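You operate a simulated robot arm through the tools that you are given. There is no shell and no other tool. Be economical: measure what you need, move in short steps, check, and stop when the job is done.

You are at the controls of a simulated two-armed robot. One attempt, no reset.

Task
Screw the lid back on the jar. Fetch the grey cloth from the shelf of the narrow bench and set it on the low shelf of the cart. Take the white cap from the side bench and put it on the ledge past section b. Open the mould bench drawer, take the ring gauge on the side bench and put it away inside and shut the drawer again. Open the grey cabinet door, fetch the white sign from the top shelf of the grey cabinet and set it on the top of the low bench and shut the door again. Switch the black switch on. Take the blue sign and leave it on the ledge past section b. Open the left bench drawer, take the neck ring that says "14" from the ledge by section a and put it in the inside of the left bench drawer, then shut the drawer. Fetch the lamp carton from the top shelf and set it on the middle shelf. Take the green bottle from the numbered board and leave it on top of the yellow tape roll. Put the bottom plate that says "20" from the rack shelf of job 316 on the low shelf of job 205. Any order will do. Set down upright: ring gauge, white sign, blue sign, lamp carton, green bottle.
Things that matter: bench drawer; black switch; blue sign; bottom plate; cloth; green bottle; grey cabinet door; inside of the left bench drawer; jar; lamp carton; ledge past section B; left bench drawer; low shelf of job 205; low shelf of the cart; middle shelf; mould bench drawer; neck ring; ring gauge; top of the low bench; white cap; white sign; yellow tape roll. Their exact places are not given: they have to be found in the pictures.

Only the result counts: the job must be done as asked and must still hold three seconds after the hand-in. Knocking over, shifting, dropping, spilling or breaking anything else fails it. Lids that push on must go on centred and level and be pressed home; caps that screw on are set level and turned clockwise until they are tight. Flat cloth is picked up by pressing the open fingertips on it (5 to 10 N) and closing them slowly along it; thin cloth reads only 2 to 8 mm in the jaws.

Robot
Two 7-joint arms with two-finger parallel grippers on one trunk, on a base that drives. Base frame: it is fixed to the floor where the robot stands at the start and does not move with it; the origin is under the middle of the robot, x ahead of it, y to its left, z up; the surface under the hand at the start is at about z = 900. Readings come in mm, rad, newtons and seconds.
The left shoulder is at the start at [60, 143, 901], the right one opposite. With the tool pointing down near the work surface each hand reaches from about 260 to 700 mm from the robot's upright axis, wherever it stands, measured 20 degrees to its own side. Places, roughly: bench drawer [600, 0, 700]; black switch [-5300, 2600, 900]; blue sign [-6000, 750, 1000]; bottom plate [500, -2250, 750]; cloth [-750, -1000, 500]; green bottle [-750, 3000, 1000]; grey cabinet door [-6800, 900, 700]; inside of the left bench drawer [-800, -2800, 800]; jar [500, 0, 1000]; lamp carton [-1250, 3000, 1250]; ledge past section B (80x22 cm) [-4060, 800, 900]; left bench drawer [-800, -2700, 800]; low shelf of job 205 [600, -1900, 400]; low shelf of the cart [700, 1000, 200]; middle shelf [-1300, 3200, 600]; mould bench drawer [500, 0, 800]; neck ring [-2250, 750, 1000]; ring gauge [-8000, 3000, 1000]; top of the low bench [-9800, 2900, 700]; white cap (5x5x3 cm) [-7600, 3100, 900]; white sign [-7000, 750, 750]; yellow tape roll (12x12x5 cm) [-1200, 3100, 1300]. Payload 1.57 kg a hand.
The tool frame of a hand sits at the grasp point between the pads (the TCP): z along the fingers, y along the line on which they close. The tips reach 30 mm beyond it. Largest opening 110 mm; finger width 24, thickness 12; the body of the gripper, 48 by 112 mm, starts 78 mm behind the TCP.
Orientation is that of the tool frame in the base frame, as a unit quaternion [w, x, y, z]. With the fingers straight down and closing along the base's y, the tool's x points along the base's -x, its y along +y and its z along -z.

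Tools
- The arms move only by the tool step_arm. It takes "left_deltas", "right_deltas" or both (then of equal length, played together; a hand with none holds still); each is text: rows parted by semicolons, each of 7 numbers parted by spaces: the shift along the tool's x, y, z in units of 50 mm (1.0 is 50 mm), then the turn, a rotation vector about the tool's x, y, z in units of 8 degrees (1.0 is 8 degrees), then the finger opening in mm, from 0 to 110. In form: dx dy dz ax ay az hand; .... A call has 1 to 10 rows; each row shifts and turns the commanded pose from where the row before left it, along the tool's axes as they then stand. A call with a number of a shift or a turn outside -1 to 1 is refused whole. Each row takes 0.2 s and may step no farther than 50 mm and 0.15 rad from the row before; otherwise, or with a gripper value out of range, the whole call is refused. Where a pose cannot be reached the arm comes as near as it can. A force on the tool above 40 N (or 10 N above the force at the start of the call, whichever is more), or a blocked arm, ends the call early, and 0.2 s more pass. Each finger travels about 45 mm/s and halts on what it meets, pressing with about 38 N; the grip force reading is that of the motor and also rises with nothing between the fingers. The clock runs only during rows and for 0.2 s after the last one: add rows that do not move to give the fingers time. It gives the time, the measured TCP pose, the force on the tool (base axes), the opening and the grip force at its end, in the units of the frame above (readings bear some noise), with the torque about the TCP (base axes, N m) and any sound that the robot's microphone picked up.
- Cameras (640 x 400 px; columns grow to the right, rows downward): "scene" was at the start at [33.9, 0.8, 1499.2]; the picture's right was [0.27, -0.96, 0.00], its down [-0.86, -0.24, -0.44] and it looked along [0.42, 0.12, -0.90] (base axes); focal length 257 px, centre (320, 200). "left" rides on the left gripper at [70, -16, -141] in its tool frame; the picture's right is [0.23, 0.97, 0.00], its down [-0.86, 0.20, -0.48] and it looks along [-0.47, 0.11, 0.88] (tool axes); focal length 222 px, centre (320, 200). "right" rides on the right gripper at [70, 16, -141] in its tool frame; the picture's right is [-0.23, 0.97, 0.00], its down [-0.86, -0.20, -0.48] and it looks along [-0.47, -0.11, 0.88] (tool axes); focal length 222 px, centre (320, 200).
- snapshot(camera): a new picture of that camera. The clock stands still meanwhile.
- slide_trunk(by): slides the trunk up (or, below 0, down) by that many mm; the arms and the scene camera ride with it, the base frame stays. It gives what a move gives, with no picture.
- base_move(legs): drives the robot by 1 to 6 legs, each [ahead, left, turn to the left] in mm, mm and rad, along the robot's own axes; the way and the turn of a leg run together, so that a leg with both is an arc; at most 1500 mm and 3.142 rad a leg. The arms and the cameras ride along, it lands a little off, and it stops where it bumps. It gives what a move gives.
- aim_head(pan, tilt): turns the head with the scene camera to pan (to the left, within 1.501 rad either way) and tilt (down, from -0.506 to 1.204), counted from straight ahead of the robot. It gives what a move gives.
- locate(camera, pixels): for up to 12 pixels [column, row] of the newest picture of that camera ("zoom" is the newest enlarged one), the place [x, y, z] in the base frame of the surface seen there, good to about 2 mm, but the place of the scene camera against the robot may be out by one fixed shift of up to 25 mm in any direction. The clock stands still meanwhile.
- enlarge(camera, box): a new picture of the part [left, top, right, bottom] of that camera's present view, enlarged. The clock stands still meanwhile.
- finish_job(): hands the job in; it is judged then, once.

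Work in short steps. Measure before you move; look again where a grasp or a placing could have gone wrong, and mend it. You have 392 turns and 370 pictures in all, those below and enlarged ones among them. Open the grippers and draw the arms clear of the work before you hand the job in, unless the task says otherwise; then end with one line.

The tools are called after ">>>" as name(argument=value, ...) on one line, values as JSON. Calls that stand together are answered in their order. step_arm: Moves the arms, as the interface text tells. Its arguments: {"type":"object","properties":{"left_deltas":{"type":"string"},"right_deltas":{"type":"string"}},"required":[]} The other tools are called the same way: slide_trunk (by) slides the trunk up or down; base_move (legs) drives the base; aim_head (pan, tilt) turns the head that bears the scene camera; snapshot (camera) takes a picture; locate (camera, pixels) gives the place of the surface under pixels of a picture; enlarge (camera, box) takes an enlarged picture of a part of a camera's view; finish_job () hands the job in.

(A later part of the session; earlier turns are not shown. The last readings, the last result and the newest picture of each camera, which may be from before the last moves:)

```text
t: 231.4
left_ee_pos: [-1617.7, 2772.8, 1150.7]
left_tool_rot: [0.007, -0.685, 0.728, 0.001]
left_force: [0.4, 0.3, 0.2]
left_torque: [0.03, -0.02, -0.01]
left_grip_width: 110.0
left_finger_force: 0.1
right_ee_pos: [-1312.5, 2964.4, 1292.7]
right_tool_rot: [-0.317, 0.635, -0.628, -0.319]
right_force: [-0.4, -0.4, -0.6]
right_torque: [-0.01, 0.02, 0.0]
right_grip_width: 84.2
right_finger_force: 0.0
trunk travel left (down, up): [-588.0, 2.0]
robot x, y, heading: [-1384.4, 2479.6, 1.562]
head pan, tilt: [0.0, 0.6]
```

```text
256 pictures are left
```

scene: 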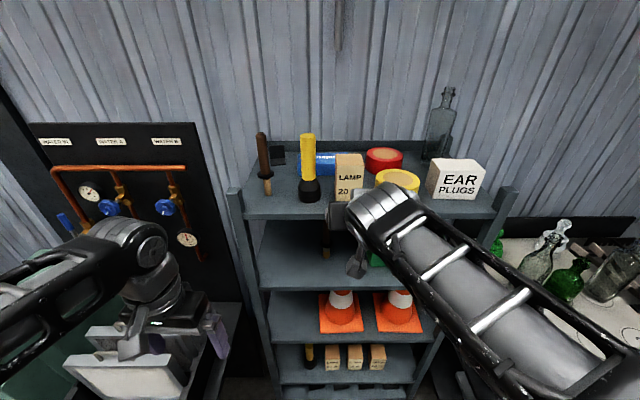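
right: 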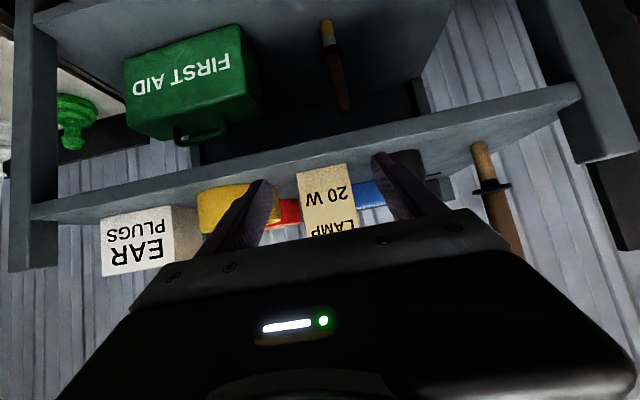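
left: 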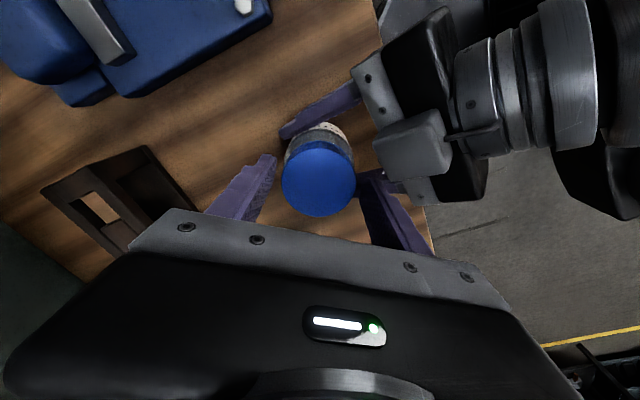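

>>> locate(camera="right", pixels=[[301, 195], [350, 190], [325, 172], [330, 225], [278, 195], [395, 160], [418, 155], [240, 195]])

```text
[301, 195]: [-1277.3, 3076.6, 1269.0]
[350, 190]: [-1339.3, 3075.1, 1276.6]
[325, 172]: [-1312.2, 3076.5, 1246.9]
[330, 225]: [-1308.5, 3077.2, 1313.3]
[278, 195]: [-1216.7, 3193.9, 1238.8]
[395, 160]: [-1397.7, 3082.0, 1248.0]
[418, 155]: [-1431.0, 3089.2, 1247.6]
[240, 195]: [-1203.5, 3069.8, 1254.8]
```

Centre −1308.5. I correct 4 mm, advance 135 mm, and close.

>>> step_arm(right_deltas="-0.54 -0.08 0.73 0 0 0 84;-0.54 0 0.73 0 0 0 84;-0.54 0 0.73 0 0 0 84;0 0 0 0 0 0 84;0 0 0 0 0 0 70;0 0 0 0 0 0 55;0 0 0 0 0 0 50;0 0 0 0 0 0 50")

>>> snapshot(camera="right")

```text
t: 233.2
left_ee_pos: [-1618.5, 2772.8, 1150.7]
left_tool_rot: [0.007, -0.685, 0.729, 0.002]
left_force: [-0.8, 0.2, -0.2]
left_torque: [-0.01, 0.0, 0.01]
left_grip_width: 110.0
left_finger_force: 0.2
right_ee_pos: [-1311.5, 3096.8, 1291.1]
right_tool_rot: [-0.318, 0.635, -0.628, -0.318]
right_force: [-0.1, -0.7, 1.3]
right_torque: [0.03, 0.1, 0.0]
right_grip_width: 64.5
right_finger_force: 37.2
trunk travel left (down, up): [-588.0, 2.0]
robot x, y, heading: [-1387.9, 2479.4, 1.56]
head pan, tilt: [0.0, 0.6]
```

```text
255 pictures are left
```

right: 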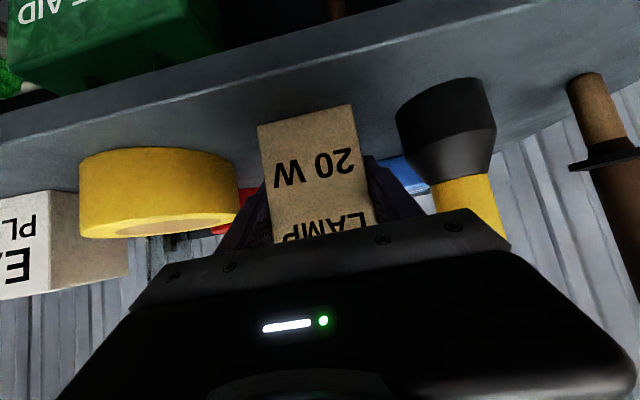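

Held. While here I measure the tape roll for the later bottle placing.

>>> locate(camera="right", pixels=[[82, 190], [160, 160], [236, 175], [160, 200], [155, 225], [120, 225], [200, 222], [200, 130]])

>>> step_arm(right_deltas="-0.64 0 -0.48 0 0 0 50;0.3 0 -0.4 0 0 0 50;0.53 0 -0.73 0 0 0 50;0.53 0 -0.73 0 0 0 50;0.53 0 -0.73 0 0 0 50;0.53 0 -0.73 0 0 0 50;0 0 0 0 0 0 50")

```text
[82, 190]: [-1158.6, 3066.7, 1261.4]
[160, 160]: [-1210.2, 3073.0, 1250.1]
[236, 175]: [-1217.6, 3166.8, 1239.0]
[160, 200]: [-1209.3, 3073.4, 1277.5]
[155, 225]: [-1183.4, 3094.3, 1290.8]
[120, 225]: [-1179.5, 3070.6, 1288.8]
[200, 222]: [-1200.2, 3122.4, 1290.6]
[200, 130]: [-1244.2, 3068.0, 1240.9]
```

```text
t: 234.8
left_ee_pos: [-1617.2, 2774.1, 1150.0]
left_tool_rot: [0.007, -0.685, 0.728, 0.001]
left_force: [0.2, -0.3, 0.6]
left_torque: [0.01, -0.01, -0.02]
left_grip_width: 109.8
left_finger_force: 0.1
right_ee_pos: [-1307.2, 2895.0, 1331.7]
right_tool_rot: [-0.316, 0.636, -0.628, -0.318]
right_force: [0.0, 0.5, -1.4]
right_torque: [-0.02, -0.04, 0.02]
right_grip_width: 64.6
right_finger_force: 38.0
trunk travel left (down, up): [-588.0, 2.0]
robot x, y, heading: [-1382.4, 2483.2, 1.563]
head pan, tilt: [0.0, 0.6]
```

Carton lifted clear. I tuck the left hand in, back off, shift left, lower the trunk 300 mm and look at the middle shelf.

>>> step_arm(left_deltas="0 -0.8 0 0 0 0 60;0 -0.8 0 0 0 0 60;0 -0.6 0 0 0 0 60;0 0 0 0 0 0 60")

>>> base_move(legs=[[-180, 0, 0], [0, 110, 0]])

>>> slide_trunk(by=-350)

>>> snapshot(camera="scene")

>>> snapshot(camera="right")

```text
t: 235.8
left_ee_pos: [-1509.0, 2766.0, 1151.7]
left_tool_rot: [0.007, -0.686, 0.728, 0.002]
left_force: [-0.3, -0.5, 0.5]
left_torque: [0.02, -0.03, 0.01]
left_grip_width: 59.9
left_finger_force: 0.1
right_ee_pos: [-1308.9, 2894.2, 1332.2]
right_tool_rot: [-0.318, 0.635, -0.628, -0.318]
right_force: [-0.6, 0.0, -1.3]
right_torque: [0.02, -0.02, -0.04]
right_grip_width: 64.3
right_finger_force: 38.2
trunk travel left (down, up): [-588.0, 2.0]
robot x, y, heading: [-1385.7, 2479.5, 1.569]
head pan, tilt: [0.0, 0.6]
```

```text
t: 238.1
left_ee_pos: [-1620.9, 2585.7, 1152.4]
left_tool_rot: [0.008, -0.685, 0.728, 0.001]
left_force: [-0.1, 0.8, -0.9]
left_torque: [-0.04, -0.04, 0.0]
left_grip_width: 60.1
left_finger_force: 0.1
right_ee_pos: [-1420.3, 2714.0, 1331.8]
right_tool_rot: [-0.318, 0.635, -0.628, -0.318]
right_force: [-0.4, 0.5, -0.4]
right_torque: [-0.05, -0.05, -0.07]
right_grip_width: 64.0
right_finger_force: 37.4
trunk travel left (down, up): [-588.0, 2.0]
robot x, y, heading: [-1496.3, 2299.4, 1.565]
head pan, tilt: [0.0, 0.6]
```

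```text
t: 241.5
left_ee_pos: [-1619.8, 2585.6, 802.2]
left_tool_rot: [0.008, -0.685, 0.728, 0.002]
left_force: [0.1, 0.5, -0.9]
left_torque: [-0.02, 0.0, 0.0]
left_grip_width: 59.9
left_finger_force: 0.1
right_ee_pos: [-1417.8, 2713.8, 981.4]
right_tool_rot: [-0.317, 0.635, -0.628, -0.319]
right_force: [-0.1, 0.2, -0.6]
right_torque: [0.03, -0.03, -0.02]
right_grip_width: 64.4
right_finger_force: 37.9
trunk travel left (down, up): [-238.0, 352.0]
robot x, y, heading: [-1495.5, 2300.0, 1.56]
head pan, tilt: [0.0, 0.6]
```

```text
254 pictures are left
```

scene: 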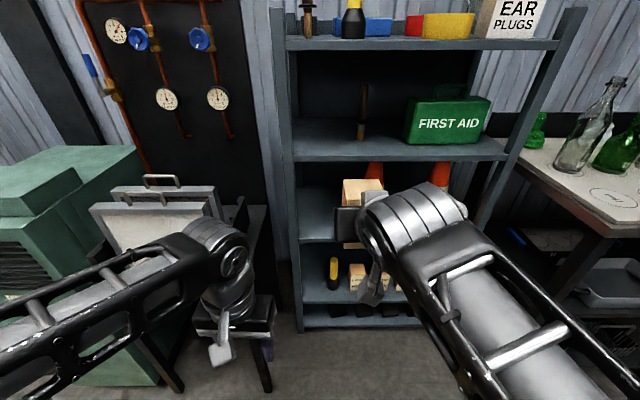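

```text
253 pictures are left
```

right: 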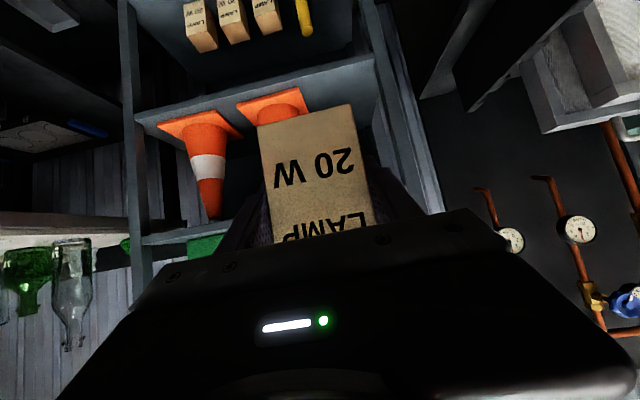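

>>> locate(camera="right", pixels=[[335, 80], [350, 65], [308, 98], [270, 95], [372, 75], [380, 100], [375, 130], [300, 78], [240, 104]])

>>> locate(camera="scene", pixels=[[305, 225], [312, 238], [297, 220], [320, 205], [292, 170], [335, 215], [330, 195]])

```text
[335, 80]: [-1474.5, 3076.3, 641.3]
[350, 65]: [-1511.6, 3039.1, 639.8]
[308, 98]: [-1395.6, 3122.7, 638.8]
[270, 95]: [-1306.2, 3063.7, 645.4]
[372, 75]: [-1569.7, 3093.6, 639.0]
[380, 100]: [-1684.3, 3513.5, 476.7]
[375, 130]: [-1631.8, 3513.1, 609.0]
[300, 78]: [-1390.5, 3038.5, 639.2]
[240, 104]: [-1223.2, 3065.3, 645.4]
```

```text
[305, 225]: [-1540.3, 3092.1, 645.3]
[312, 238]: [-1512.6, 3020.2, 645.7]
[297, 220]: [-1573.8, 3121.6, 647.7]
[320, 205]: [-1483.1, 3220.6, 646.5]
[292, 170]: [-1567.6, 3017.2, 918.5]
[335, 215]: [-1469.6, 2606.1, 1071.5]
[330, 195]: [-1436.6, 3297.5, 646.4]
```

>>> locate(camera="scene", pixels=[[215, 195], [218, 215], [240, 205], [250, 240], [170, 180], [262, 215]])

```text
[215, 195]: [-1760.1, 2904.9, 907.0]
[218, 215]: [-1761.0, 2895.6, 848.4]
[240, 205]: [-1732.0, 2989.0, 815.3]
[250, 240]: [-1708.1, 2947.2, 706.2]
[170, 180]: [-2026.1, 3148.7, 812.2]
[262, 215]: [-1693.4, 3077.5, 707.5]
```

Clear. I drive 200 mm ahead, then lower the hand in front of the middle shelf.

>>> base_move(legs=[[200, 0, 0]])

>>> step_arm(right_deltas="0.68 0.17 0.5 0 0 0 50;0.68 0.17 0.5 0 0 0 50;0.68 0.17 0.5 0 0 0 50;0.68 0.17 0.5 0 0 0 50;0.68 0.17 0.5 0 0 0 50;0.68 0.17 0.5 0 0 0 50;0 0 0 0 0 0 50")

>>> snapshot(camera="right")

```text
t: 243.1
left_ee_pos: [-1616.9, 2785.7, 801.7]
left_tool_rot: [0.007, -0.684, 0.729, 0.001]
left_force: [0.4, -0.3, -0.1]
left_torque: [0.01, 0.02, 0.01]
left_grip_width: 59.9
left_finger_force: 0.1
right_ee_pos: [-1416.2, 2912.5, 982.1]
right_tool_rot: [-0.317, 0.634, -0.629, -0.318]
right_force: [0.1, 2.0, -1.0]
right_torque: [-0.01, -0.03, 0.01]
right_grip_width: 64.4
right_finger_force: 38.3
trunk travel left (down, up): [-238.0, 352.0]
robot x, y, heading: [-1496.0, 2497.7, 1.552]
head pan, tilt: [0.0, 0.6]
```

```text
t: 244.4
left_ee_pos: [-1617.3, 2783.7, 801.5]
left_tool_rot: [0.005, -0.684, 0.729, 0.002]
left_force: [-1.2, -0.3, 0.7]
left_torque: [0.01, -0.02, -0.03]
left_grip_width: 57.9
left_finger_force: 0.0
right_ee_pos: [-1537.2, 2867.7, 761.3]
right_tool_rot: [-0.233, 0.687, -0.583, -0.367]
right_force: [2.4, -0.4, -0.9]
right_torque: [0.04, 0.06, 0.14]
right_grip_width: 64.1
right_finger_force: 37.9
right hand out of reach, approached as far as the arm can: row 6
trunk travel left (down, up): [-238.0, 352.0]
robot x, y, heading: [-1492.4, 2496.9, 1.555]
head pan, tilt: [0.0, 0.6]
stopped in row 6 (right hand): the arm was blocked; the commanded pose is now the measured one
```

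```text
252 pictures are left
```

right: 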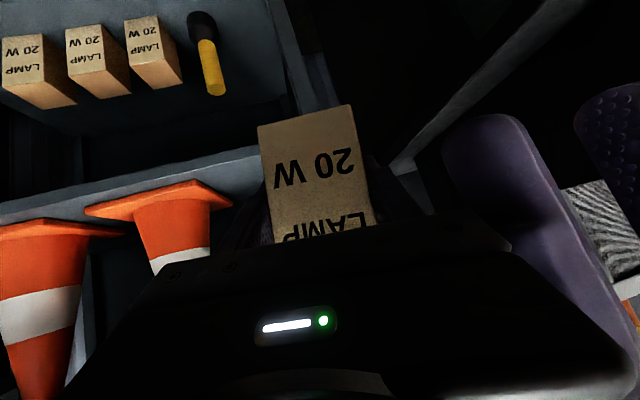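

The right arm ran against its limit crossing the midline (it yawed). I back off, raise the left hand, swing the right hand back to its own side and level it.

>>> base_move(legs=[[-170, 0, 0]])

>>> step_arm(left_deltas="0 0 -1 0 0 0 60;0 0 -1 0 0 0 60;0 0 -1 0 0 0 60;0 0 -1 0 0 0 60;0 0 0 0 0 0 60;0 0 0 0 0 0 60;0 0 0 0 0 0 60", right_deltas="0 -0.9 0 0 0 0 50;0 -0.9 0 0 0 0 50;0 -0.9 0 0.83 -0.18 0.13 50;0 -0.9 0 0.83 -0.18 0.13 50;0 -0.2 0 0 0 0 50;0 0 0 0 0 0 50;0 0 0 0 0 0 50")

>>> snapshot(camera="scene")

```text
t: 245.9
left_ee_pos: [-1618.6, 2615.7, 801.7]
left_tool_rot: [0.006, -0.684, 0.73, 0.002]
left_force: [-3.1, -1.6, 0.9]
left_torque: [0.01, -0.01, 0.04]
left_grip_width: 57.1
left_finger_force: 0.1
right_ee_pos: [-1537.1, 2699.5, 762.8]
right_tool_rot: [-0.233, 0.687, -0.581, -0.368]
right_force: [3.8, 0.5, -1.6]
right_torque: [-0.04, 0.14, 0.22]
right_grip_width: 64.2
right_finger_force: 38.3
trunk travel left (down, up): [-238.0, 352.0]
robot x, y, heading: [-1490.8, 2330.1, 1.556]
head pan, tilt: [0.0, 0.6]
```

```text
t: 247.5
left_ee_pos: [-1598.9, 2621.3, 827.7]
left_tool_rot: [0.005, -0.685, 0.729, 0.002]
left_force: [0.1, 0.3, -0.8]
left_torque: [0.0, 0.0, -0.03]
left_grip_width: 60.2
left_finger_force: 0.0
left hand out of reach, approached as far as the arm can: row 1, 2, 3, 4
right_ee_pos: [-1383.5, 2778.4, 783.4]
right_tool_rot: [-0.318, 0.636, -0.627, -0.318]
right_force: [0.5, 0.7, -1.2]
right_torque: [-0.01, 0.01, -0.04]
right_grip_width: 64.5
right_finger_force: 38.2
right hand out of reach, approached as far as the arm can: row 1, 2, 3, 4, 5
trunk travel left (down, up): [-238.0, 352.0]
robot x, y, heading: [-1493.8, 2332.9, 1.561]
head pan, tilt: [0.0, 0.6]
```

```text
251 pictures are left
```

scene: 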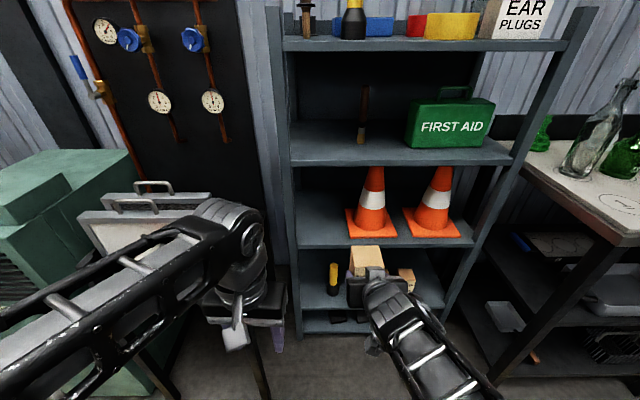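

Hand is level again at (-1383,2778,783). I shift the base 50 mm left and 150 mm ahead, then check.

>>> base_move(legs=[[0, 50, 0], [150, 0, 0]])

>>> step_arm(right_deltas="0.4 0.3 0.3 0 0 0 50;0.3 0.2 0.22 0 0 0 50;0 0 0 0 0 0 50")

>>> snapshot(camera="right")

```text
t: 249.4
left_ee_pos: [-1646.3, 2772.1, 828.0]
left_tool_rot: [0.005, -0.684, 0.73, 0.003]
left_force: [-0.7, 0.1, -0.2]
left_torque: [-0.04, 0.02, 0.01]
left_grip_width: 59.9
left_finger_force: 0.1
right_ee_pos: [-1431.2, 2929.3, 785.0]
right_tool_rot: [-0.319, 0.635, -0.629, -0.316]
right_force: [0.6, 0.0, 0.3]
right_torque: [0.0, -0.03, -0.04]
right_grip_width: 64.3
right_finger_force: 37.8
trunk travel left (down, up): [-238.0, 352.0]
robot x, y, heading: [-1545.3, 2483.6, 1.557]
head pan, tilt: [0.0, 0.6]
```

```text
t: 250.2
left_ee_pos: [-1646.8, 2770.6, 828.0]
left_tool_rot: [0.006, -0.683, 0.73, 0.002]
left_force: [0.2, -0.2, 0.5]
left_torque: [0.0, -0.03, -0.02]
left_grip_width: 60.0
left_finger_force: 0.1
right_ee_pos: [-1459.8, 2937.0, 743.4]
right_tool_rot: [-0.319, 0.635, -0.629, -0.316]
right_force: [0.4, -0.7, -0.9]
right_torque: [0.03, -0.02, -0.02]
right_grip_width: 64.5
right_finger_force: 37.7
right hand out of reach, approached as far as the arm can: row 1, 2
trunk travel left (down, up): [-238.0, 352.0]
robot x, y, heading: [-1546.3, 2482.1, 1.559]
head pan, tilt: [0.0, 0.6]
```

```text
250 pictures are left
```

right: 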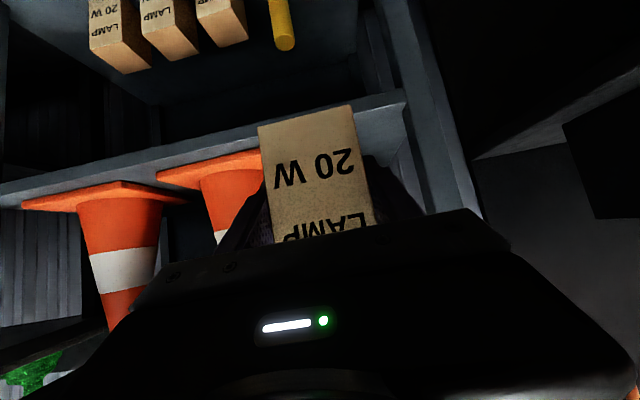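

I move forward 150 mm over the shelf.

>>> step_arm(right_deltas="-0.455 0 0.615 0 0 0 50;-0.455 0 0.615 0 0 0 50;-0.455 0 0.615 0 0 0 50;-0.455 0 0.615 0 0 0 50;0 0 0 0 0 0 50")

>>> snapshot(camera="right")

>>> snapshot(camera="scene")

```text
t: 251.4
left_ee_pos: [-1645.8, 2771.4, 828.3]
left_tool_rot: [0.004, -0.683, 0.731, 0.002]
left_force: [0.0, 0.3, -0.3]
left_torque: [0.03, -0.02, 0.05]
left_grip_width: 60.0
left_finger_force: 0.0
right_ee_pos: [-1462.1, 3091.8, 744.1]
right_tool_rot: [-0.318, 0.636, -0.627, -0.318]
right_force: [0.2, -0.1, -0.9]
right_torque: [-0.01, 0.02, 0.03]
right_grip_width: 64.5
right_finger_force: 38.8
trunk travel left (down, up): [-238.0, 352.0]
robot x, y, heading: [-1542.3, 2479.5, 1.561]
head pan, tilt: [0.0, 0.6]
```

```text
249 pictures are left
```

right: 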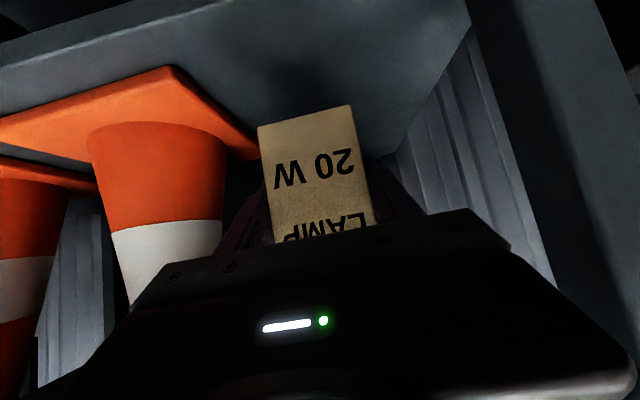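

```text
248 pictures are left
```

scene: 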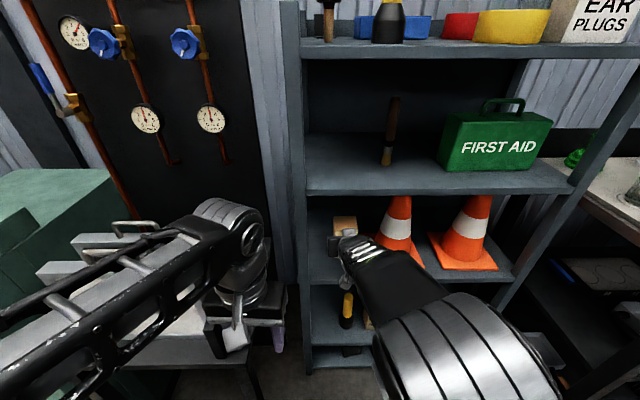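

I check the clearance to the cone's base and the upright.

>>> locate(camera="right", pixels=[[225, 118], [250, 145], [180, 75], [280, 90], [470, 30], [420, 120], [395, 170]])

```text
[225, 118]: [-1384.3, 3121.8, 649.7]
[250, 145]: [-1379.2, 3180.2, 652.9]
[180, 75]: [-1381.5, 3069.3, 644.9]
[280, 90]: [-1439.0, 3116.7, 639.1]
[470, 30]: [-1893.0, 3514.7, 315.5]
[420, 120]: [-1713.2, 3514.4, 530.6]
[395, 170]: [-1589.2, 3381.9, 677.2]
```

24 mm clear of the cone. I lower to the shelf.

>>> step_arm(right_deltas="0.4 0 0.3 0 0 0 50;0.38 0 0.28 0 0 0 50;0.04 0 0.03 0 0 0 50;0 0 0 0 0 0 50")

```text
t: 252.4
left_ee_pos: [-1646.4, 2771.0, 828.1]
left_tool_rot: [0.005, -0.683, 0.73, 0.002]
left_force: [-0.8, 0.1, 0.0]
left_torque: [0.01, 0.03, -0.01]
left_grip_width: 59.9
left_finger_force: 0.0
right_ee_pos: [-1460.5, 3090.9, 694.1]
right_tool_rot: [-0.318, 0.635, -0.628, -0.317]
right_force: [-0.4, -0.5, -0.5]
right_torque: [0.01, -0.01, 0.0]
right_grip_width: 64.3
right_finger_force: 38.0
trunk travel left (down, up): [-238.0, 352.0]
robot x, y, heading: [-1546.8, 2480.9, 1.559]
head pan, tilt: [0.0, 0.6]
```

>>> step_arm(right_deltas="0.032 0 0.024 0 0 0 50;0.032 0 0.024 0 0 0 50;0 0 0 0 0 0 50")

```text
t: 253.2
left_ee_pos: [-1644.7, 2770.2, 828.4]
left_tool_rot: [0.005, -0.683, 0.73, 0.002]
left_force: [-0.6, 0.8, 0.4]
left_torque: [-0.01, -0.01, 0.04]
left_grip_width: 59.8
left_finger_force: 0.1
right_ee_pos: [-1462.0, 3090.3, 690.6]
right_tool_rot: [-0.319, 0.635, -0.628, -0.318]
right_force: [1.2, -0.1, 3.7]
right_torque: [-0.15, 0.09, 0.07]
right_grip_width: 64.3
right_finger_force: 37.6
trunk travel left (down, up): [-238.0, 352.0]
robot x, y, heading: [-1545.0, 2482.1, 1.56]
head pan, tilt: [0.0, 0.6]
```

Contact (3.7 N). I open and withdraw along the fingers with a straight horizontal pull.

>>> step_arm(right_deltas="0 0 0 0 0 0 72;0 0 0 0 0 0 82;0 0 0 0 0 0 82;0.2 0 -0.55 0 0 0 82;0.3 0 -0.75 0 0 0 82;0.3 0 -0.75 0 0 0 82;0 0 0 0 0 0 82")

>>> snapshot(camera="right")

```text
t: 254.8
left_ee_pos: [-1645.8, 2771.0, 828.0]
left_tool_rot: [0.006, -0.683, 0.731, 0.002]
left_force: [-0.3, 0.8, -0.3]
left_torque: [-0.01, -0.02, 0.02]
left_grip_width: 59.9
left_finger_force: 0.0
right_ee_pos: [-1463.8, 2984.2, 718.4]
right_tool_rot: [-0.318, 0.635, -0.628, -0.317]
right_force: [1.2, 0.2, -1.2]
right_torque: [-0.03, 0.0, -0.01]
right_grip_width: 81.9
right_finger_force: 0.0
trunk travel left (down, up): [-238.0, 352.0]
robot x, y, heading: [-1543.4, 2481.7, 1.556]
head pan, tilt: [0.0, 0.6]
```

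```text
247 pictures are left
```

right: 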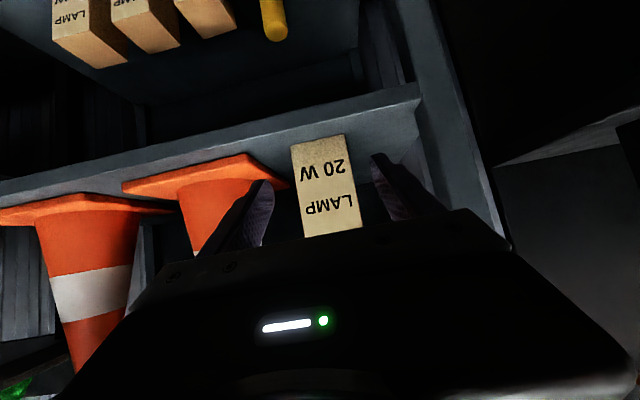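

The carton stands upright on the middle shelf. Next, the green bottle: back off, raise the trunk 260 mm, go right to x≈-740 and flatten the hand to 70°.

>>> base_move(legs=[[-230, 0, 0]])

>>> slide_trunk(by=260)

>>> base_move(legs=[[0, -800, 0]])

>>> step_arm(right_deltas="0 0 0 0 -1 0 95;0 0 0 0 -1 0 95;0 0 0 0 0 0 95")

>>> aim_head(pan=-0.1, tilt=0.6)

>>> snapshot(camera="scene")

>>> snapshot(camera="right")

```text
t: 256.5
left_ee_pos: [-1649.8, 2543.4, 828.0]
left_tool_rot: [0.005, -0.683, 0.73, 0.003]
left_force: [0.1, 0.3, -0.7]
left_torque: [0.0, 0.01, 0.0]
left_grip_width: 60.0
left_finger_force: 0.0
right_ee_pos: [-1465.2, 2759.0, 718.5]
right_tool_rot: [-0.318, 0.636, -0.627, -0.318]
right_force: [0.1, 0.2, -0.2]
right_torque: [0.01, 0.03, -0.01]
right_grip_width: 81.9
right_finger_force: 0.0
trunk travel left (down, up): [-238.0, 352.0]
robot x, y, heading: [-1542.7, 2253.1, 1.558]
head pan, tilt: [0.0, 0.6]
```

```text
t: 259.1
left_ee_pos: [-1650.7, 2542.6, 1088.8]
left_tool_rot: [0.005, -0.684, 0.729, 0.002]
left_force: [-0.1, -0.8, 0.2]
left_torque: [-0.04, 0.02, -0.03]
left_grip_width: 60.1
left_finger_force: 0.0
right_ee_pos: [-1466.9, 2757.3, 978.4]
right_tool_rot: [-0.319, 0.635, -0.628, -0.317]
right_force: [-0.1, 0.1, 0.1]
right_torque: [0.0, -0.02, 0.02]
right_grip_width: 81.8
right_finger_force: 0.2
trunk travel left (down, up): [-498.0, 92.0]
robot x, y, heading: [-1544.0, 2254.3, 1.555]
head pan, tilt: [0.0, 0.6]
```

```text
t: 263.4
left_ee_pos: [-846.7, 2530.7, 1087.0]
left_tool_rot: [0.005, -0.682, 0.732, 0.002]
left_force: [-0.7, -0.8, 0.9]
left_torque: [0.02, 0.05, 0.0]
left_grip_width: 60.2
left_finger_force: 0.1
right_ee_pos: [-662.8, 2745.1, 978.4]
right_tool_rot: [-0.319, 0.634, -0.629, -0.316]
right_force: [0.2, 0.3, -0.7]
right_torque: [-0.01, 0.03, 0.01]
right_grip_width: 82.1
right_finger_force: 0.1
trunk travel left (down, up): [-498.0, 92.0]
robot x, y, heading: [-747.4, 2240.2, 1.555]
head pan, tilt: [0.0, 0.6]
```

```text
t: 264.2
left_ee_pos: [-847.0, 2529.2, 1087.3]
left_tool_rot: [0.004, -0.682, 0.732, 0.003]
left_force: [-0.2, 0.4, 0.9]
left_torque: [0.01, -0.02, 0.0]
left_grip_width: 60.1
left_finger_force: 0.1
right_ee_pos: [-659.6, 2750.9, 976.9]
right_tool_rot: [0.4, -0.576, 0.589, 0.401]
right_force: [0.7, 0.1, 0.0]
right_torque: [0.0, 0.01, -0.01]
right_grip_width: 94.7
right_finger_force: 0.1
right hand out of reach, approached as far as the arm can: row 2
trunk travel left (down, up): [-498.0, 92.0]
robot x, y, heading: [-743.8, 2238.2, 1.556]
head pan, tilt: [0.0, 0.6]
```

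```text
t: 264.9
left_ee_pos: [-846.4, 2531.3, 1087.8]
left_tool_rot: [0.004, -0.682, 0.731, 0.002]
left_force: [-0.1, -0.1, 0.6]
left_torque: [0.0, -0.02, 0.01]
left_grip_width: 60.1
left_finger_force: 0.0
right_ee_pos: [-659.8, 2750.4, 978.2]
right_tool_rot: [0.4, -0.578, 0.588, 0.4]
right_force: [0.1, 0.3, -0.3]
right_torque: [-0.01, 0.03, 0.01]
right_grip_width: 95.1
right_finger_force: 0.0
trunk travel left (down, up): [-498.0, 92.0]
robot x, y, heading: [-743.6, 2244.2, 1.555]
head pan, tilt: [-0.099, 0.6]
```

```text
246 pictures are left
```

scene: 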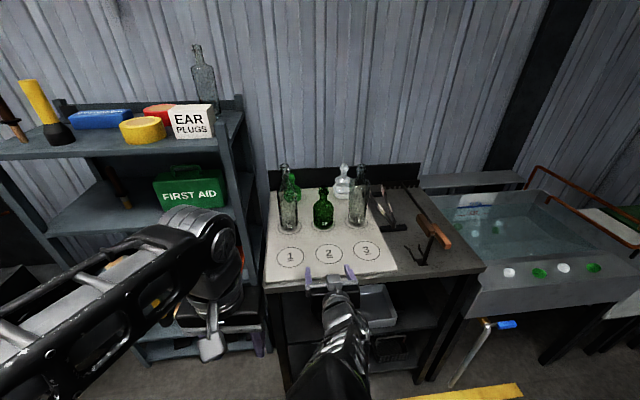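

```text
245 pictures are left
```

right: 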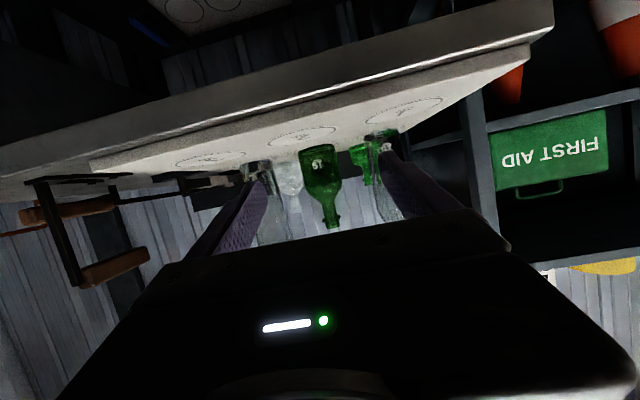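

>>> enlarge(camera="right", box=[240, 110, 420, 250])

>>> locate(camera="right", pixels=[[320, 175], [304, 170], [339, 165], [320, 153], [330, 205], [300, 140], [340, 120], [360, 50], [385, 170], [265, 185]])

```text
2.86 times, centred on (330, 180) of right
```

zoom: 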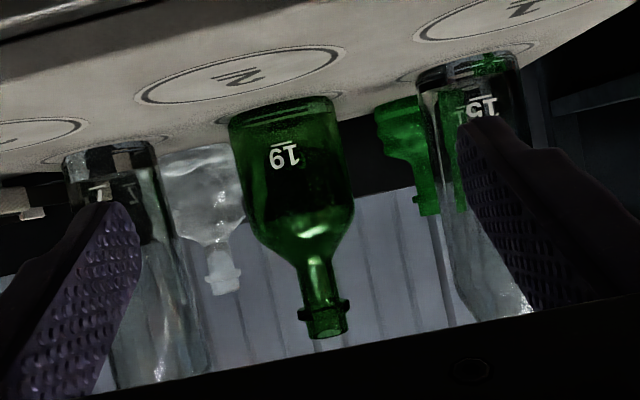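

```text
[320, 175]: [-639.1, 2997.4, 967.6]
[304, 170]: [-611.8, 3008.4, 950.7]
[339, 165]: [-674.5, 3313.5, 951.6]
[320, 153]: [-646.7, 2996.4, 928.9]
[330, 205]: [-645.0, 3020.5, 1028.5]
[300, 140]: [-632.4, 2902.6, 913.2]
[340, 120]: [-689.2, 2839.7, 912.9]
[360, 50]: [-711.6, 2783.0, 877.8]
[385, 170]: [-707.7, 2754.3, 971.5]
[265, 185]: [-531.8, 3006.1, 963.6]
```

Bottle 19: centre ≈(-642,3029), board z 913. I drive 170 mm nearer and re-measure.

>>> base_move(legs=[[170, 0, 0]])

>>> snapshot(camera="right")

>>> locate(camera="right", pixels=[[320, 170], [320, 180], [300, 150], [360, 160], [320, 130], [420, 160], [240, 180]])

```text
t: 266.4
left_ee_pos: [-845.1, 2705.6, 1087.5]
left_tool_rot: [0.005, -0.682, 0.731, 0.002]
left_force: [0.4, -0.6, -0.1]
left_torque: [-0.01, 0.03, -0.01]
left_grip_width: 59.7
left_finger_force: 0.0
right_ee_pos: [-656.7, 2926.0, 976.5]
right_tool_rot: [0.401, -0.578, 0.587, 0.399]
right_force: [-0.1, 0.4, 0.2]
right_torque: [0.0, -0.02, 0.03]
right_grip_width: 95.1
right_finger_force: 0.1
trunk travel left (down, up): [-498.0, 92.0]
robot x, y, heading: [-742.0, 2417.6, 1.555]
head pan, tilt: [-0.099, 0.6]
```

```text
243 pictures are left
```

right: 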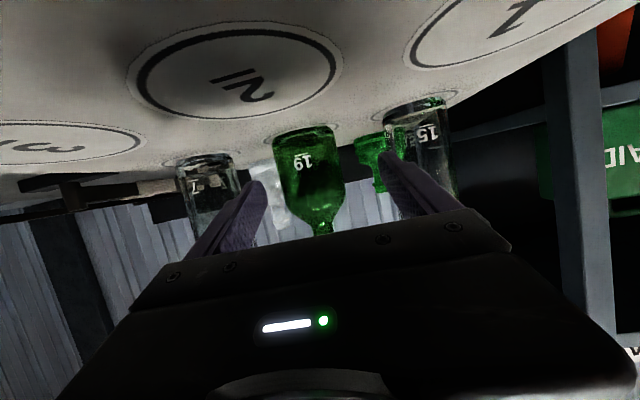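

```text
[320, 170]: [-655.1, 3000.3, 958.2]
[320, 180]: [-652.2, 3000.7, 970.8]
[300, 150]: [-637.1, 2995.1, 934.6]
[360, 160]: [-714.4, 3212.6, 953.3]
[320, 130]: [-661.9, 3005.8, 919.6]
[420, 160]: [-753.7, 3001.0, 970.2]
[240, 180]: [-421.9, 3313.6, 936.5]
```

Bottle centre x≈-642. I correct sideways 14 mm, advance 96 mm and close.

>>> step_arm(right_deltas="0 -0.29 0 0 0 0 95;-0.17 0 0.62 0 0 0 95;-0.17 0 0.62 0 0 0 95;-0.18 0 0.62 0 0 0 95;0 0 0 0 0 0 95;0 0 0 0 0 0 80;0 0 0 0 0 0 65;0 0 0 0 0 0 50;0 0 0 0 0 0 50")

>>> snapshot(camera="right")

```text
t: 268.4
left_ee_pos: [-845.0, 2705.8, 1087.3]
left_tool_rot: [0.005, -0.683, 0.731, 0.003]
left_force: [0.1, 0.6, 0.2]
left_torque: [0.0, 0.03, 0.02]
left_grip_width: 60.1
left_finger_force: 0.0
right_ee_pos: [-643.1, 3027.2, 967.8]
right_tool_rot: [0.401, -0.579, 0.587, 0.399]
right_force: [0.7, 0.2, 0.8]
right_torque: [-0.01, -0.05, -0.01]
right_grip_width: 72.4
right_finger_force: 35.6
right hand out of reach, approached as far as the arm can: row 1
trunk travel left (down, up): [-498.0, 92.0]
robot x, y, heading: [-743.1, 2414.8, 1.554]
head pan, tilt: [-0.099, 0.6]
```

```text
242 pictures are left
```

right: 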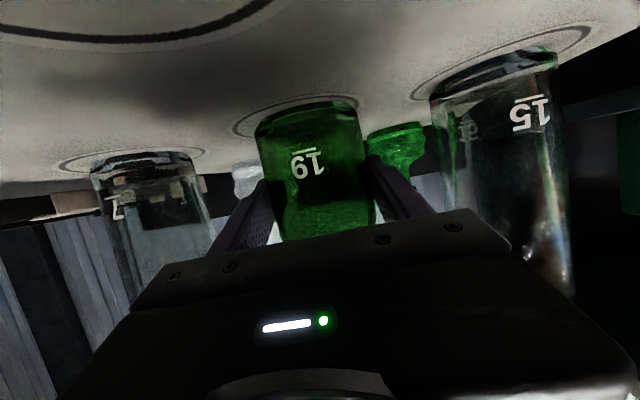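

Held at 72.4 mm. I lift 60 mm, pull back out of the row, and raise the trunk.

>>> step_arm(right_deltas="-0.6 0 -0.23 0 0 0 50;-0.6 0 -0.23 0 0 0 50;-0.5 0 -0.19 0 0 0 50;-0.5 0 -0.19 0 0 0 50;0 0 0 0 0 0 50")

>>> snapshot(camera="right")

>>> base_move(legs=[[-300, 0, 0]])

>>> slide_trunk(by=91)

```text
t: 269.6
left_ee_pos: [-843.8, 2705.1, 1088.6]
left_tool_rot: [0.005, -0.683, 0.731, 0.002]
left_force: [-0.4, 0.7, 0.2]
left_torque: [0.04, -0.01, 0.01]
left_grip_width: 59.9
left_finger_force: 0.1
right_ee_pos: [-644.0, 3028.2, 1084.6]
right_tool_rot: [0.401, -0.578, 0.588, 0.399]
right_force: [0.2, -0.4, -4.1]
right_torque: [-0.04, -0.01, 0.0]
right_grip_width: 72.4
right_finger_force: 37.8
trunk travel left (down, up): [-498.0, 92.0]
robot x, y, heading: [-739.2, 2414.9, 1.554]
head pan, tilt: [-0.099, 0.6]
```

```text
241 pictures are left
```

right: 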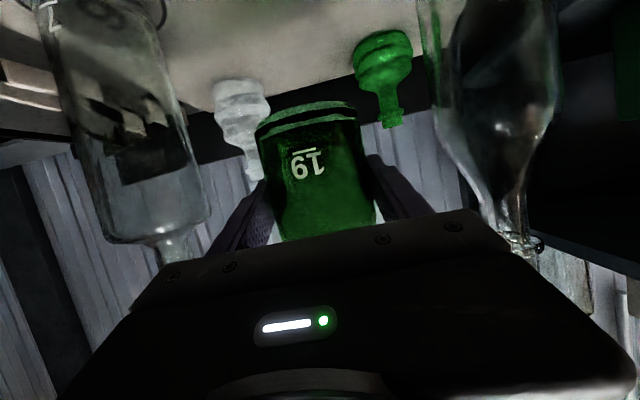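

```text
t: 271.6
left_ee_pos: [-849.6, 2405.4, 1088.5]
left_tool_rot: [0.006, -0.684, 0.729, 0.003]
left_force: [-0.2, -0.3, -0.6]
left_torque: [0.01, -0.03, 0.01]
left_grip_width: 60.0
left_finger_force: 0.0
right_ee_pos: [-648.2, 2728.4, 1084.0]
right_tool_rot: [0.401, -0.579, 0.586, 0.4]
right_force: [0.3, -0.4, -4.1]
right_torque: [0.0, -0.04, -0.03]
right_grip_width: 72.4
right_finger_force: 38.3
trunk travel left (down, up): [-498.0, 92.0]
robot x, y, heading: [-748.5, 2114.5, 1.555]
head pan, tilt: [-0.099, 0.6]
```

```text
t: 272.9
left_ee_pos: [-849.3, 2406.2, 1178.9]
left_tool_rot: [0.005, -0.683, 0.731, 0.003]
left_force: [0.2, -0.9, -0.2]
left_torque: [-0.01, 0.01, -0.01]
left_grip_width: 60.2
left_finger_force: 0.0
right_ee_pos: [-648.9, 2728.1, 1174.2]
right_tool_rot: [0.4, -0.58, 0.587, 0.4]
right_force: [0.5, -0.9, -2.7]
right_torque: [-0.03, -0.03, 0.02]
right_grip_width: 72.2
right_finger_force: 37.8
trunk travel left (down, up): [-589.0, 1.0]
robot x, y, heading: [-749.4, 2116.9, 1.561]
head pan, tilt: [-0.099, 0.6]
```

I raise the hand by ~200 mm, then drive left in front of the tape roll.

>>> step_arm(right_deltas="-0.8 0 -0.3 0 0 0 50;-0.8 0 -0.3 0 0 0 50;-0.8 0 -0.3 0 0 0 50;-0.8 0 -0.3 0 0 0 50;-0.7 0 -0.27 0 0 0 50;0 0 0 0 0 0 50")

>>> base_move(legs=[[0, 540, 0], [120, 0, 0]])

>>> aim_head(pan=-0.1, tilt=0.45)

>>> snapshot(camera="scene")

>>> snapshot(camera="right")

```text
t: 274.3
left_ee_pos: [-849.7, 2405.6, 1179.0]
left_tool_rot: [0.005, -0.684, 0.73, 0.002]
left_force: [0.4, -0.4, 0.0]
left_torque: [0.04, -0.02, 0.0]
left_grip_width: 60.1
left_finger_force: 0.1
right_ee_pos: [-645.6, 2731.4, 1383.0]
right_tool_rot: [0.401, -0.579, 0.587, 0.399]
right_force: [0.3, 0.7, -2.8]
right_torque: [-0.02, 0.02, 0.0]
right_grip_width: 72.7
right_finger_force: 37.6
trunk travel left (down, up): [-589.0, 1.0]
robot x, y, heading: [-746.9, 2117.7, 1.554]
head pan, tilt: [-0.099, 0.6]
```

```text
t: 278.2
left_ee_pos: [-1391.3, 2531.1, 1178.6]
left_tool_rot: [0.004, -0.688, 0.726, 0.003]
left_force: [0.4, 0.5, 0.1]
left_torque: [-0.09, 0.0, 0.0]
left_grip_width: 59.8
left_finger_force: 0.0
right_ee_pos: [-1190.3, 2858.9, 1381.1]
right_tool_rot: [0.398, -0.583, 0.585, 0.4]
right_force: [-0.7, 0.6, -3.5]
right_torque: [-0.05, 0.01, 0.02]
right_grip_width: 72.1
right_finger_force: 37.7
trunk travel left (down, up): [-589.0, 1.0]
robot x, y, heading: [-1287.4, 2235.6, 1.569]
head pan, tilt: [-0.099, 0.6]
```

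```text
t: 278.9
left_ee_pos: [-1391.3, 2528.4, 1178.7]
left_tool_rot: [0.005, -0.687, 0.727, 0.002]
left_force: [-0.3, -1.0, -0.6]
left_torque: [0.04, -0.03, -0.02]
left_grip_width: 59.7
left_finger_force: 0.2
right_ee_pos: [-1190.2, 2857.2, 1382.8]
right_tool_rot: [0.398, -0.583, 0.583, 0.402]
right_force: [0.5, 0.3, -2.9]
right_torque: [-0.03, -0.05, 0.01]
right_grip_width: 72.2
right_finger_force: 38.5
trunk travel left (down, up): [-589.0, 1.0]
robot x, y, heading: [-1286.9, 2239.8, 1.567]
head pan, tilt: [-0.099, 0.45]
```

```text
240 pictures are left
```

scene: 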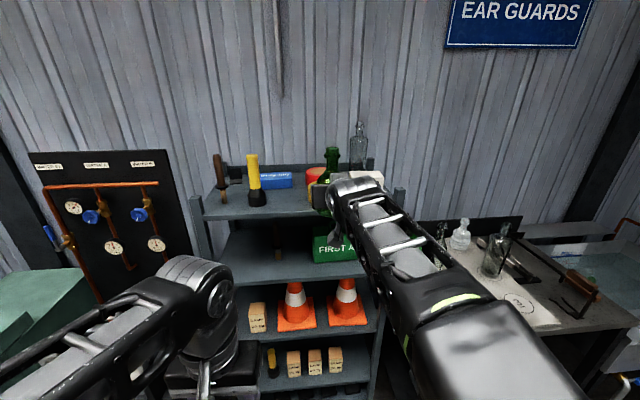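

```text
239 pictures are left
```

right: 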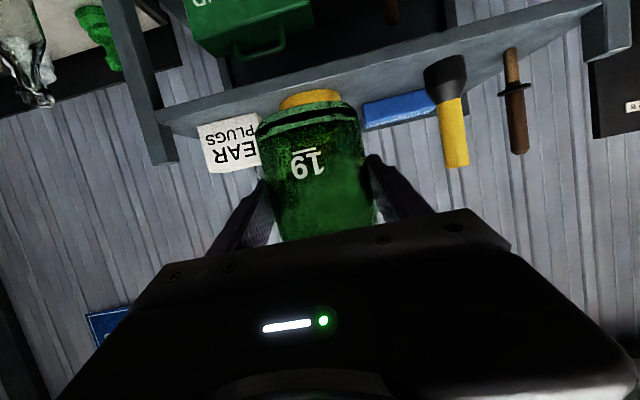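

>>> enlarge(camera="right", box=[250, 70, 370, 140])

>>> locate(camera="right", pixels=[[283, 103], [310, 96], [336, 95], [295, 93], [325, 92], [230, 140], [365, 115]])

```text
5.33 times, centred on (310, 105) of right
```

zoom: 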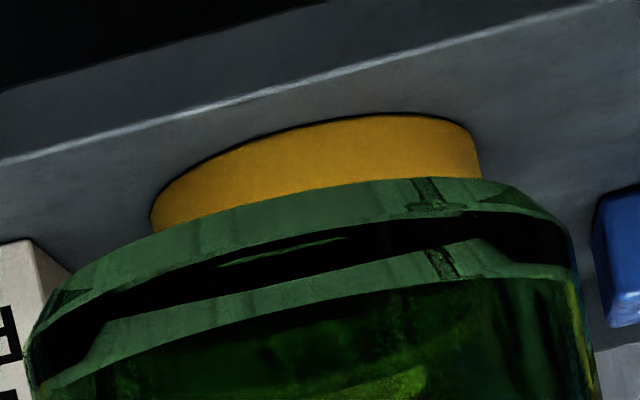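

```text
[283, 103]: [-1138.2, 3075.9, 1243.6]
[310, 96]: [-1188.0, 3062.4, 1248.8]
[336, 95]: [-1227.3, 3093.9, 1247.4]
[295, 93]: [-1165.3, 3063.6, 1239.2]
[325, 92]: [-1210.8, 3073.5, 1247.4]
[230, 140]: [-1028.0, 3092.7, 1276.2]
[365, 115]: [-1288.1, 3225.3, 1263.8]
```

Tape centre fits ≈(-1178,3121), top 1290. I drive 245 mm ahead with the bottle above everything.

>>> base_move(legs=[[245, 0, 0]])

>>> snapshot(camera="right")

>>> enlarge(camera="scene", box=[240, 60, 460, 220])

```text
t: 280.7
left_ee_pos: [-1387.5, 2770.1, 1179.5]
left_tool_rot: [0.005, -0.685, 0.729, 0.002]
left_force: [0.1, -0.3, 0.3]
left_torque: [-0.01, -0.01, 0.03]
left_grip_width: 59.8
left_finger_force: 0.1
right_ee_pos: [-1184.7, 3099.1, 1381.7]
right_tool_rot: [0.399, -0.582, 0.586, 0.4]
right_force: [-0.2, 0.4, -3.2]
right_torque: [0.02, 0.03, -0.01]
right_grip_width: 72.5
right_finger_force: 38.4
trunk travel left (down, up): [-589.0, 1.0]
robot x, y, heading: [-1285.4, 2478.3, 1.567]
head pan, tilt: [-0.099, 0.45]
```

```text
237 pictures are left
```

right: 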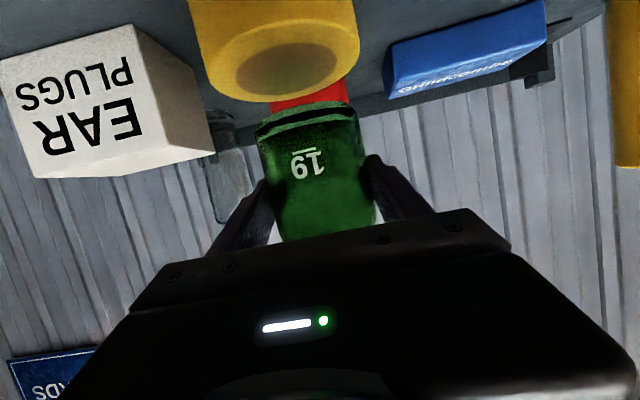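

```text
2.50 times, centred on (350, 140) of scene
```

zoom: 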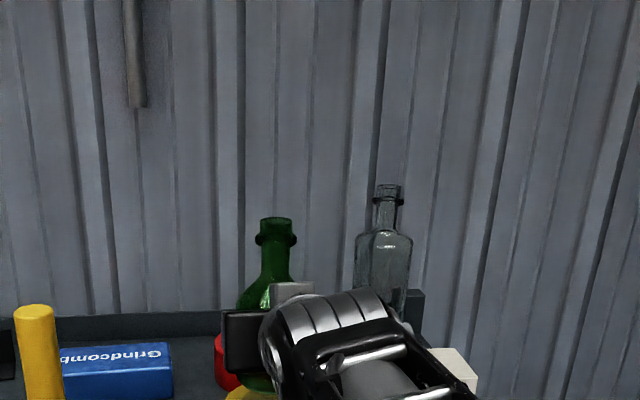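

Now the tape's top (with its brown core disc) is visible; I locate its rim to fix the centre.

>>> locate(camera="right", pixels=[[210, 75], [240, 95], [345, 72], [320, 92], [268, 100], [285, 70], [238, 70], [333, 50], [215, 50], [355, 50], [280, 25]])

```text
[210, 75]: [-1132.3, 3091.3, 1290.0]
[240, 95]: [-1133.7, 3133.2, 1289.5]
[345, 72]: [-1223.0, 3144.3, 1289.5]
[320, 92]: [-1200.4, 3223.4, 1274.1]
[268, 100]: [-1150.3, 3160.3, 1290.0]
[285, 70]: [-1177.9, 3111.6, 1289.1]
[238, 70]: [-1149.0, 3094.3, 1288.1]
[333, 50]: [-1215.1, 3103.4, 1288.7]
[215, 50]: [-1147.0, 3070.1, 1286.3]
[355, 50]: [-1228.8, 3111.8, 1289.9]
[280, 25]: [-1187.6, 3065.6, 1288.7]
```

Centre ≈(-1180,3118), top 1289.5. I align over it and lower to just above.

>>> step_arm(right_deltas="-0.136 -0.09 0.355 0 0 0 50;0.28 0 0.107 0 0 0 50;0.28 0 0.107 0 0 0 50;0 0 0 0 0 0 50")

```text
t: 281.7
left_ee_pos: [-1387.8, 2770.7, 1178.8]
left_tool_rot: [0.005, -0.685, 0.728, 0.002]
left_force: [0.4, -0.9, 0.2]
left_torque: [0.02, 0.01, -0.02]
left_grip_width: 60.0
left_finger_force: 0.1
right_ee_pos: [-1178.4, 3116.7, 1352.1]
right_tool_rot: [0.399, -0.581, 0.585, 0.401]
right_force: [0.2, 0.1, -3.5]
right_torque: [0.01, 0.06, 0.0]
right_grip_width: 72.4
right_finger_force: 38.2
trunk travel left (down, up): [-589.0, 1.0]
robot x, y, heading: [-1283.5, 2480.0, 1.561]
head pan, tilt: [-0.099, 0.45]
```

>>> step_arm(right_deltas="0.06 0 0.023 0 0 0 50;0.05 0 0.019 0 0 0 50;0.03 0 0.011 0 0 0 50;0 0 0 0 0 0 50")

>>> snapshot(camera="right")

```text
t: 282.7
left_ee_pos: [-1388.3, 2770.4, 1178.6]
left_tool_rot: [0.005, -0.685, 0.728, 0.002]
left_force: [-0.5, 0.7, 0.7]
left_torque: [-0.01, 0.0, 0.0]
left_grip_width: 59.9
left_finger_force: 0.0
right_ee_pos: [-1180.7, 3116.3, 1344.5]
right_tool_rot: [0.4, -0.581, 0.585, 0.401]
right_force: [-0.4, -0.5, -3.2]
right_torque: [-0.02, -0.03, 0.0]
right_grip_width: 72.3
right_finger_force: 37.4
trunk travel left (down, up): [-589.0, 1.0]
robot x, y, heading: [-1284.9, 2479.1, 1.566]
head pan, tilt: [-0.099, 0.45]
```

```text
235 pictures are left
```

right: 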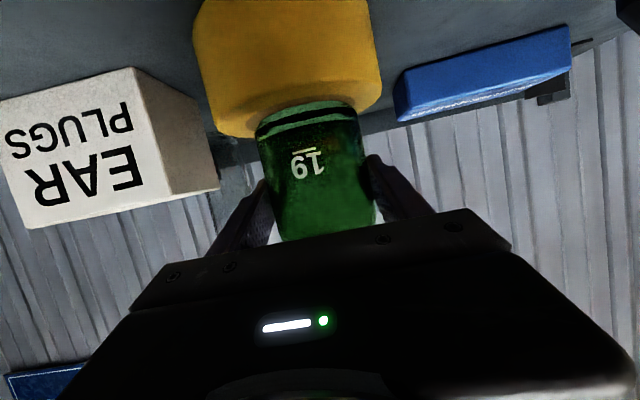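

No contact yet, and the roll's middle (288) looks left of the bottle's (308). I re-measure the roll's side edges.

>>> locate(camera="right", pixels=[[200, 70], [208, 100], [378, 60], [374, 90], [290, 60], [230, 125], [345, 105], [245, 130]])

>>> enlarge(camera="right", box=[180, 60, 400, 200])

```text
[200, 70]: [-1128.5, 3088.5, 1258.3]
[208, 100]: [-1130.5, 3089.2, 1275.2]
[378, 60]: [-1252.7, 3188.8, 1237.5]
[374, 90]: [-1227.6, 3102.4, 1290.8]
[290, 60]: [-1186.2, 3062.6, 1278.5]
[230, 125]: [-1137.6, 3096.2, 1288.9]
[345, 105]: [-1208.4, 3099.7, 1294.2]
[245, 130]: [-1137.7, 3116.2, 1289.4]
```

```text
2.86 times, centred on (290, 130) of right
```

zoom: 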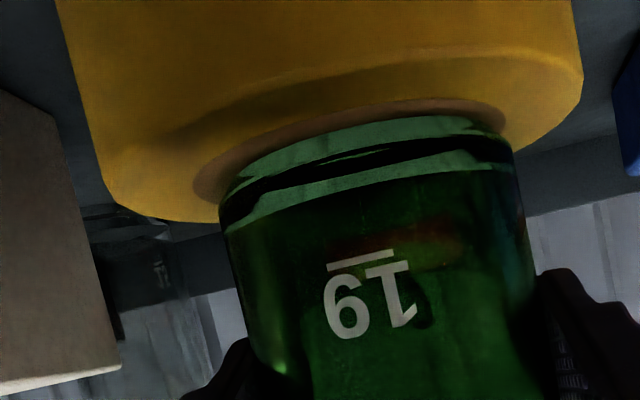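

Bottle is nearly concentric with the core (≈4 mm off). I nudge 4 mm and lower till contact.

>>> step_arm(right_deltas="0 -0.08 0 0 0 0 50;0.037 0 0.014 0 0 0 50;0.03 0 0.01 0 0 0 50;0 0 0 0 0 0 50")

```text
t: 283.7
left_ee_pos: [-1387.9, 2768.6, 1179.1]
left_tool_rot: [0.005, -0.685, 0.729, 0.002]
left_force: [-0.4, 0.2, 0.0]
left_torque: [0.01, 0.06, 0.02]
left_grip_width: 59.9
left_finger_force: 0.1
right_ee_pos: [-1175.2, 3116.0, 1343.9]
right_tool_rot: [0.401, -0.58, 0.585, 0.401]
right_force: [3.6, 3.5, 12.6]
right_torque: [-0.24, -0.2, 0.05]
right_grip_width: 72.3
right_finger_force: 38.3
trunk travel left (down, up): [-589.0, 1.0]
robot x, y, heading: [-1283.1, 2479.8, 1.562]
head pan, tilt: [-0.099, 0.45]
```

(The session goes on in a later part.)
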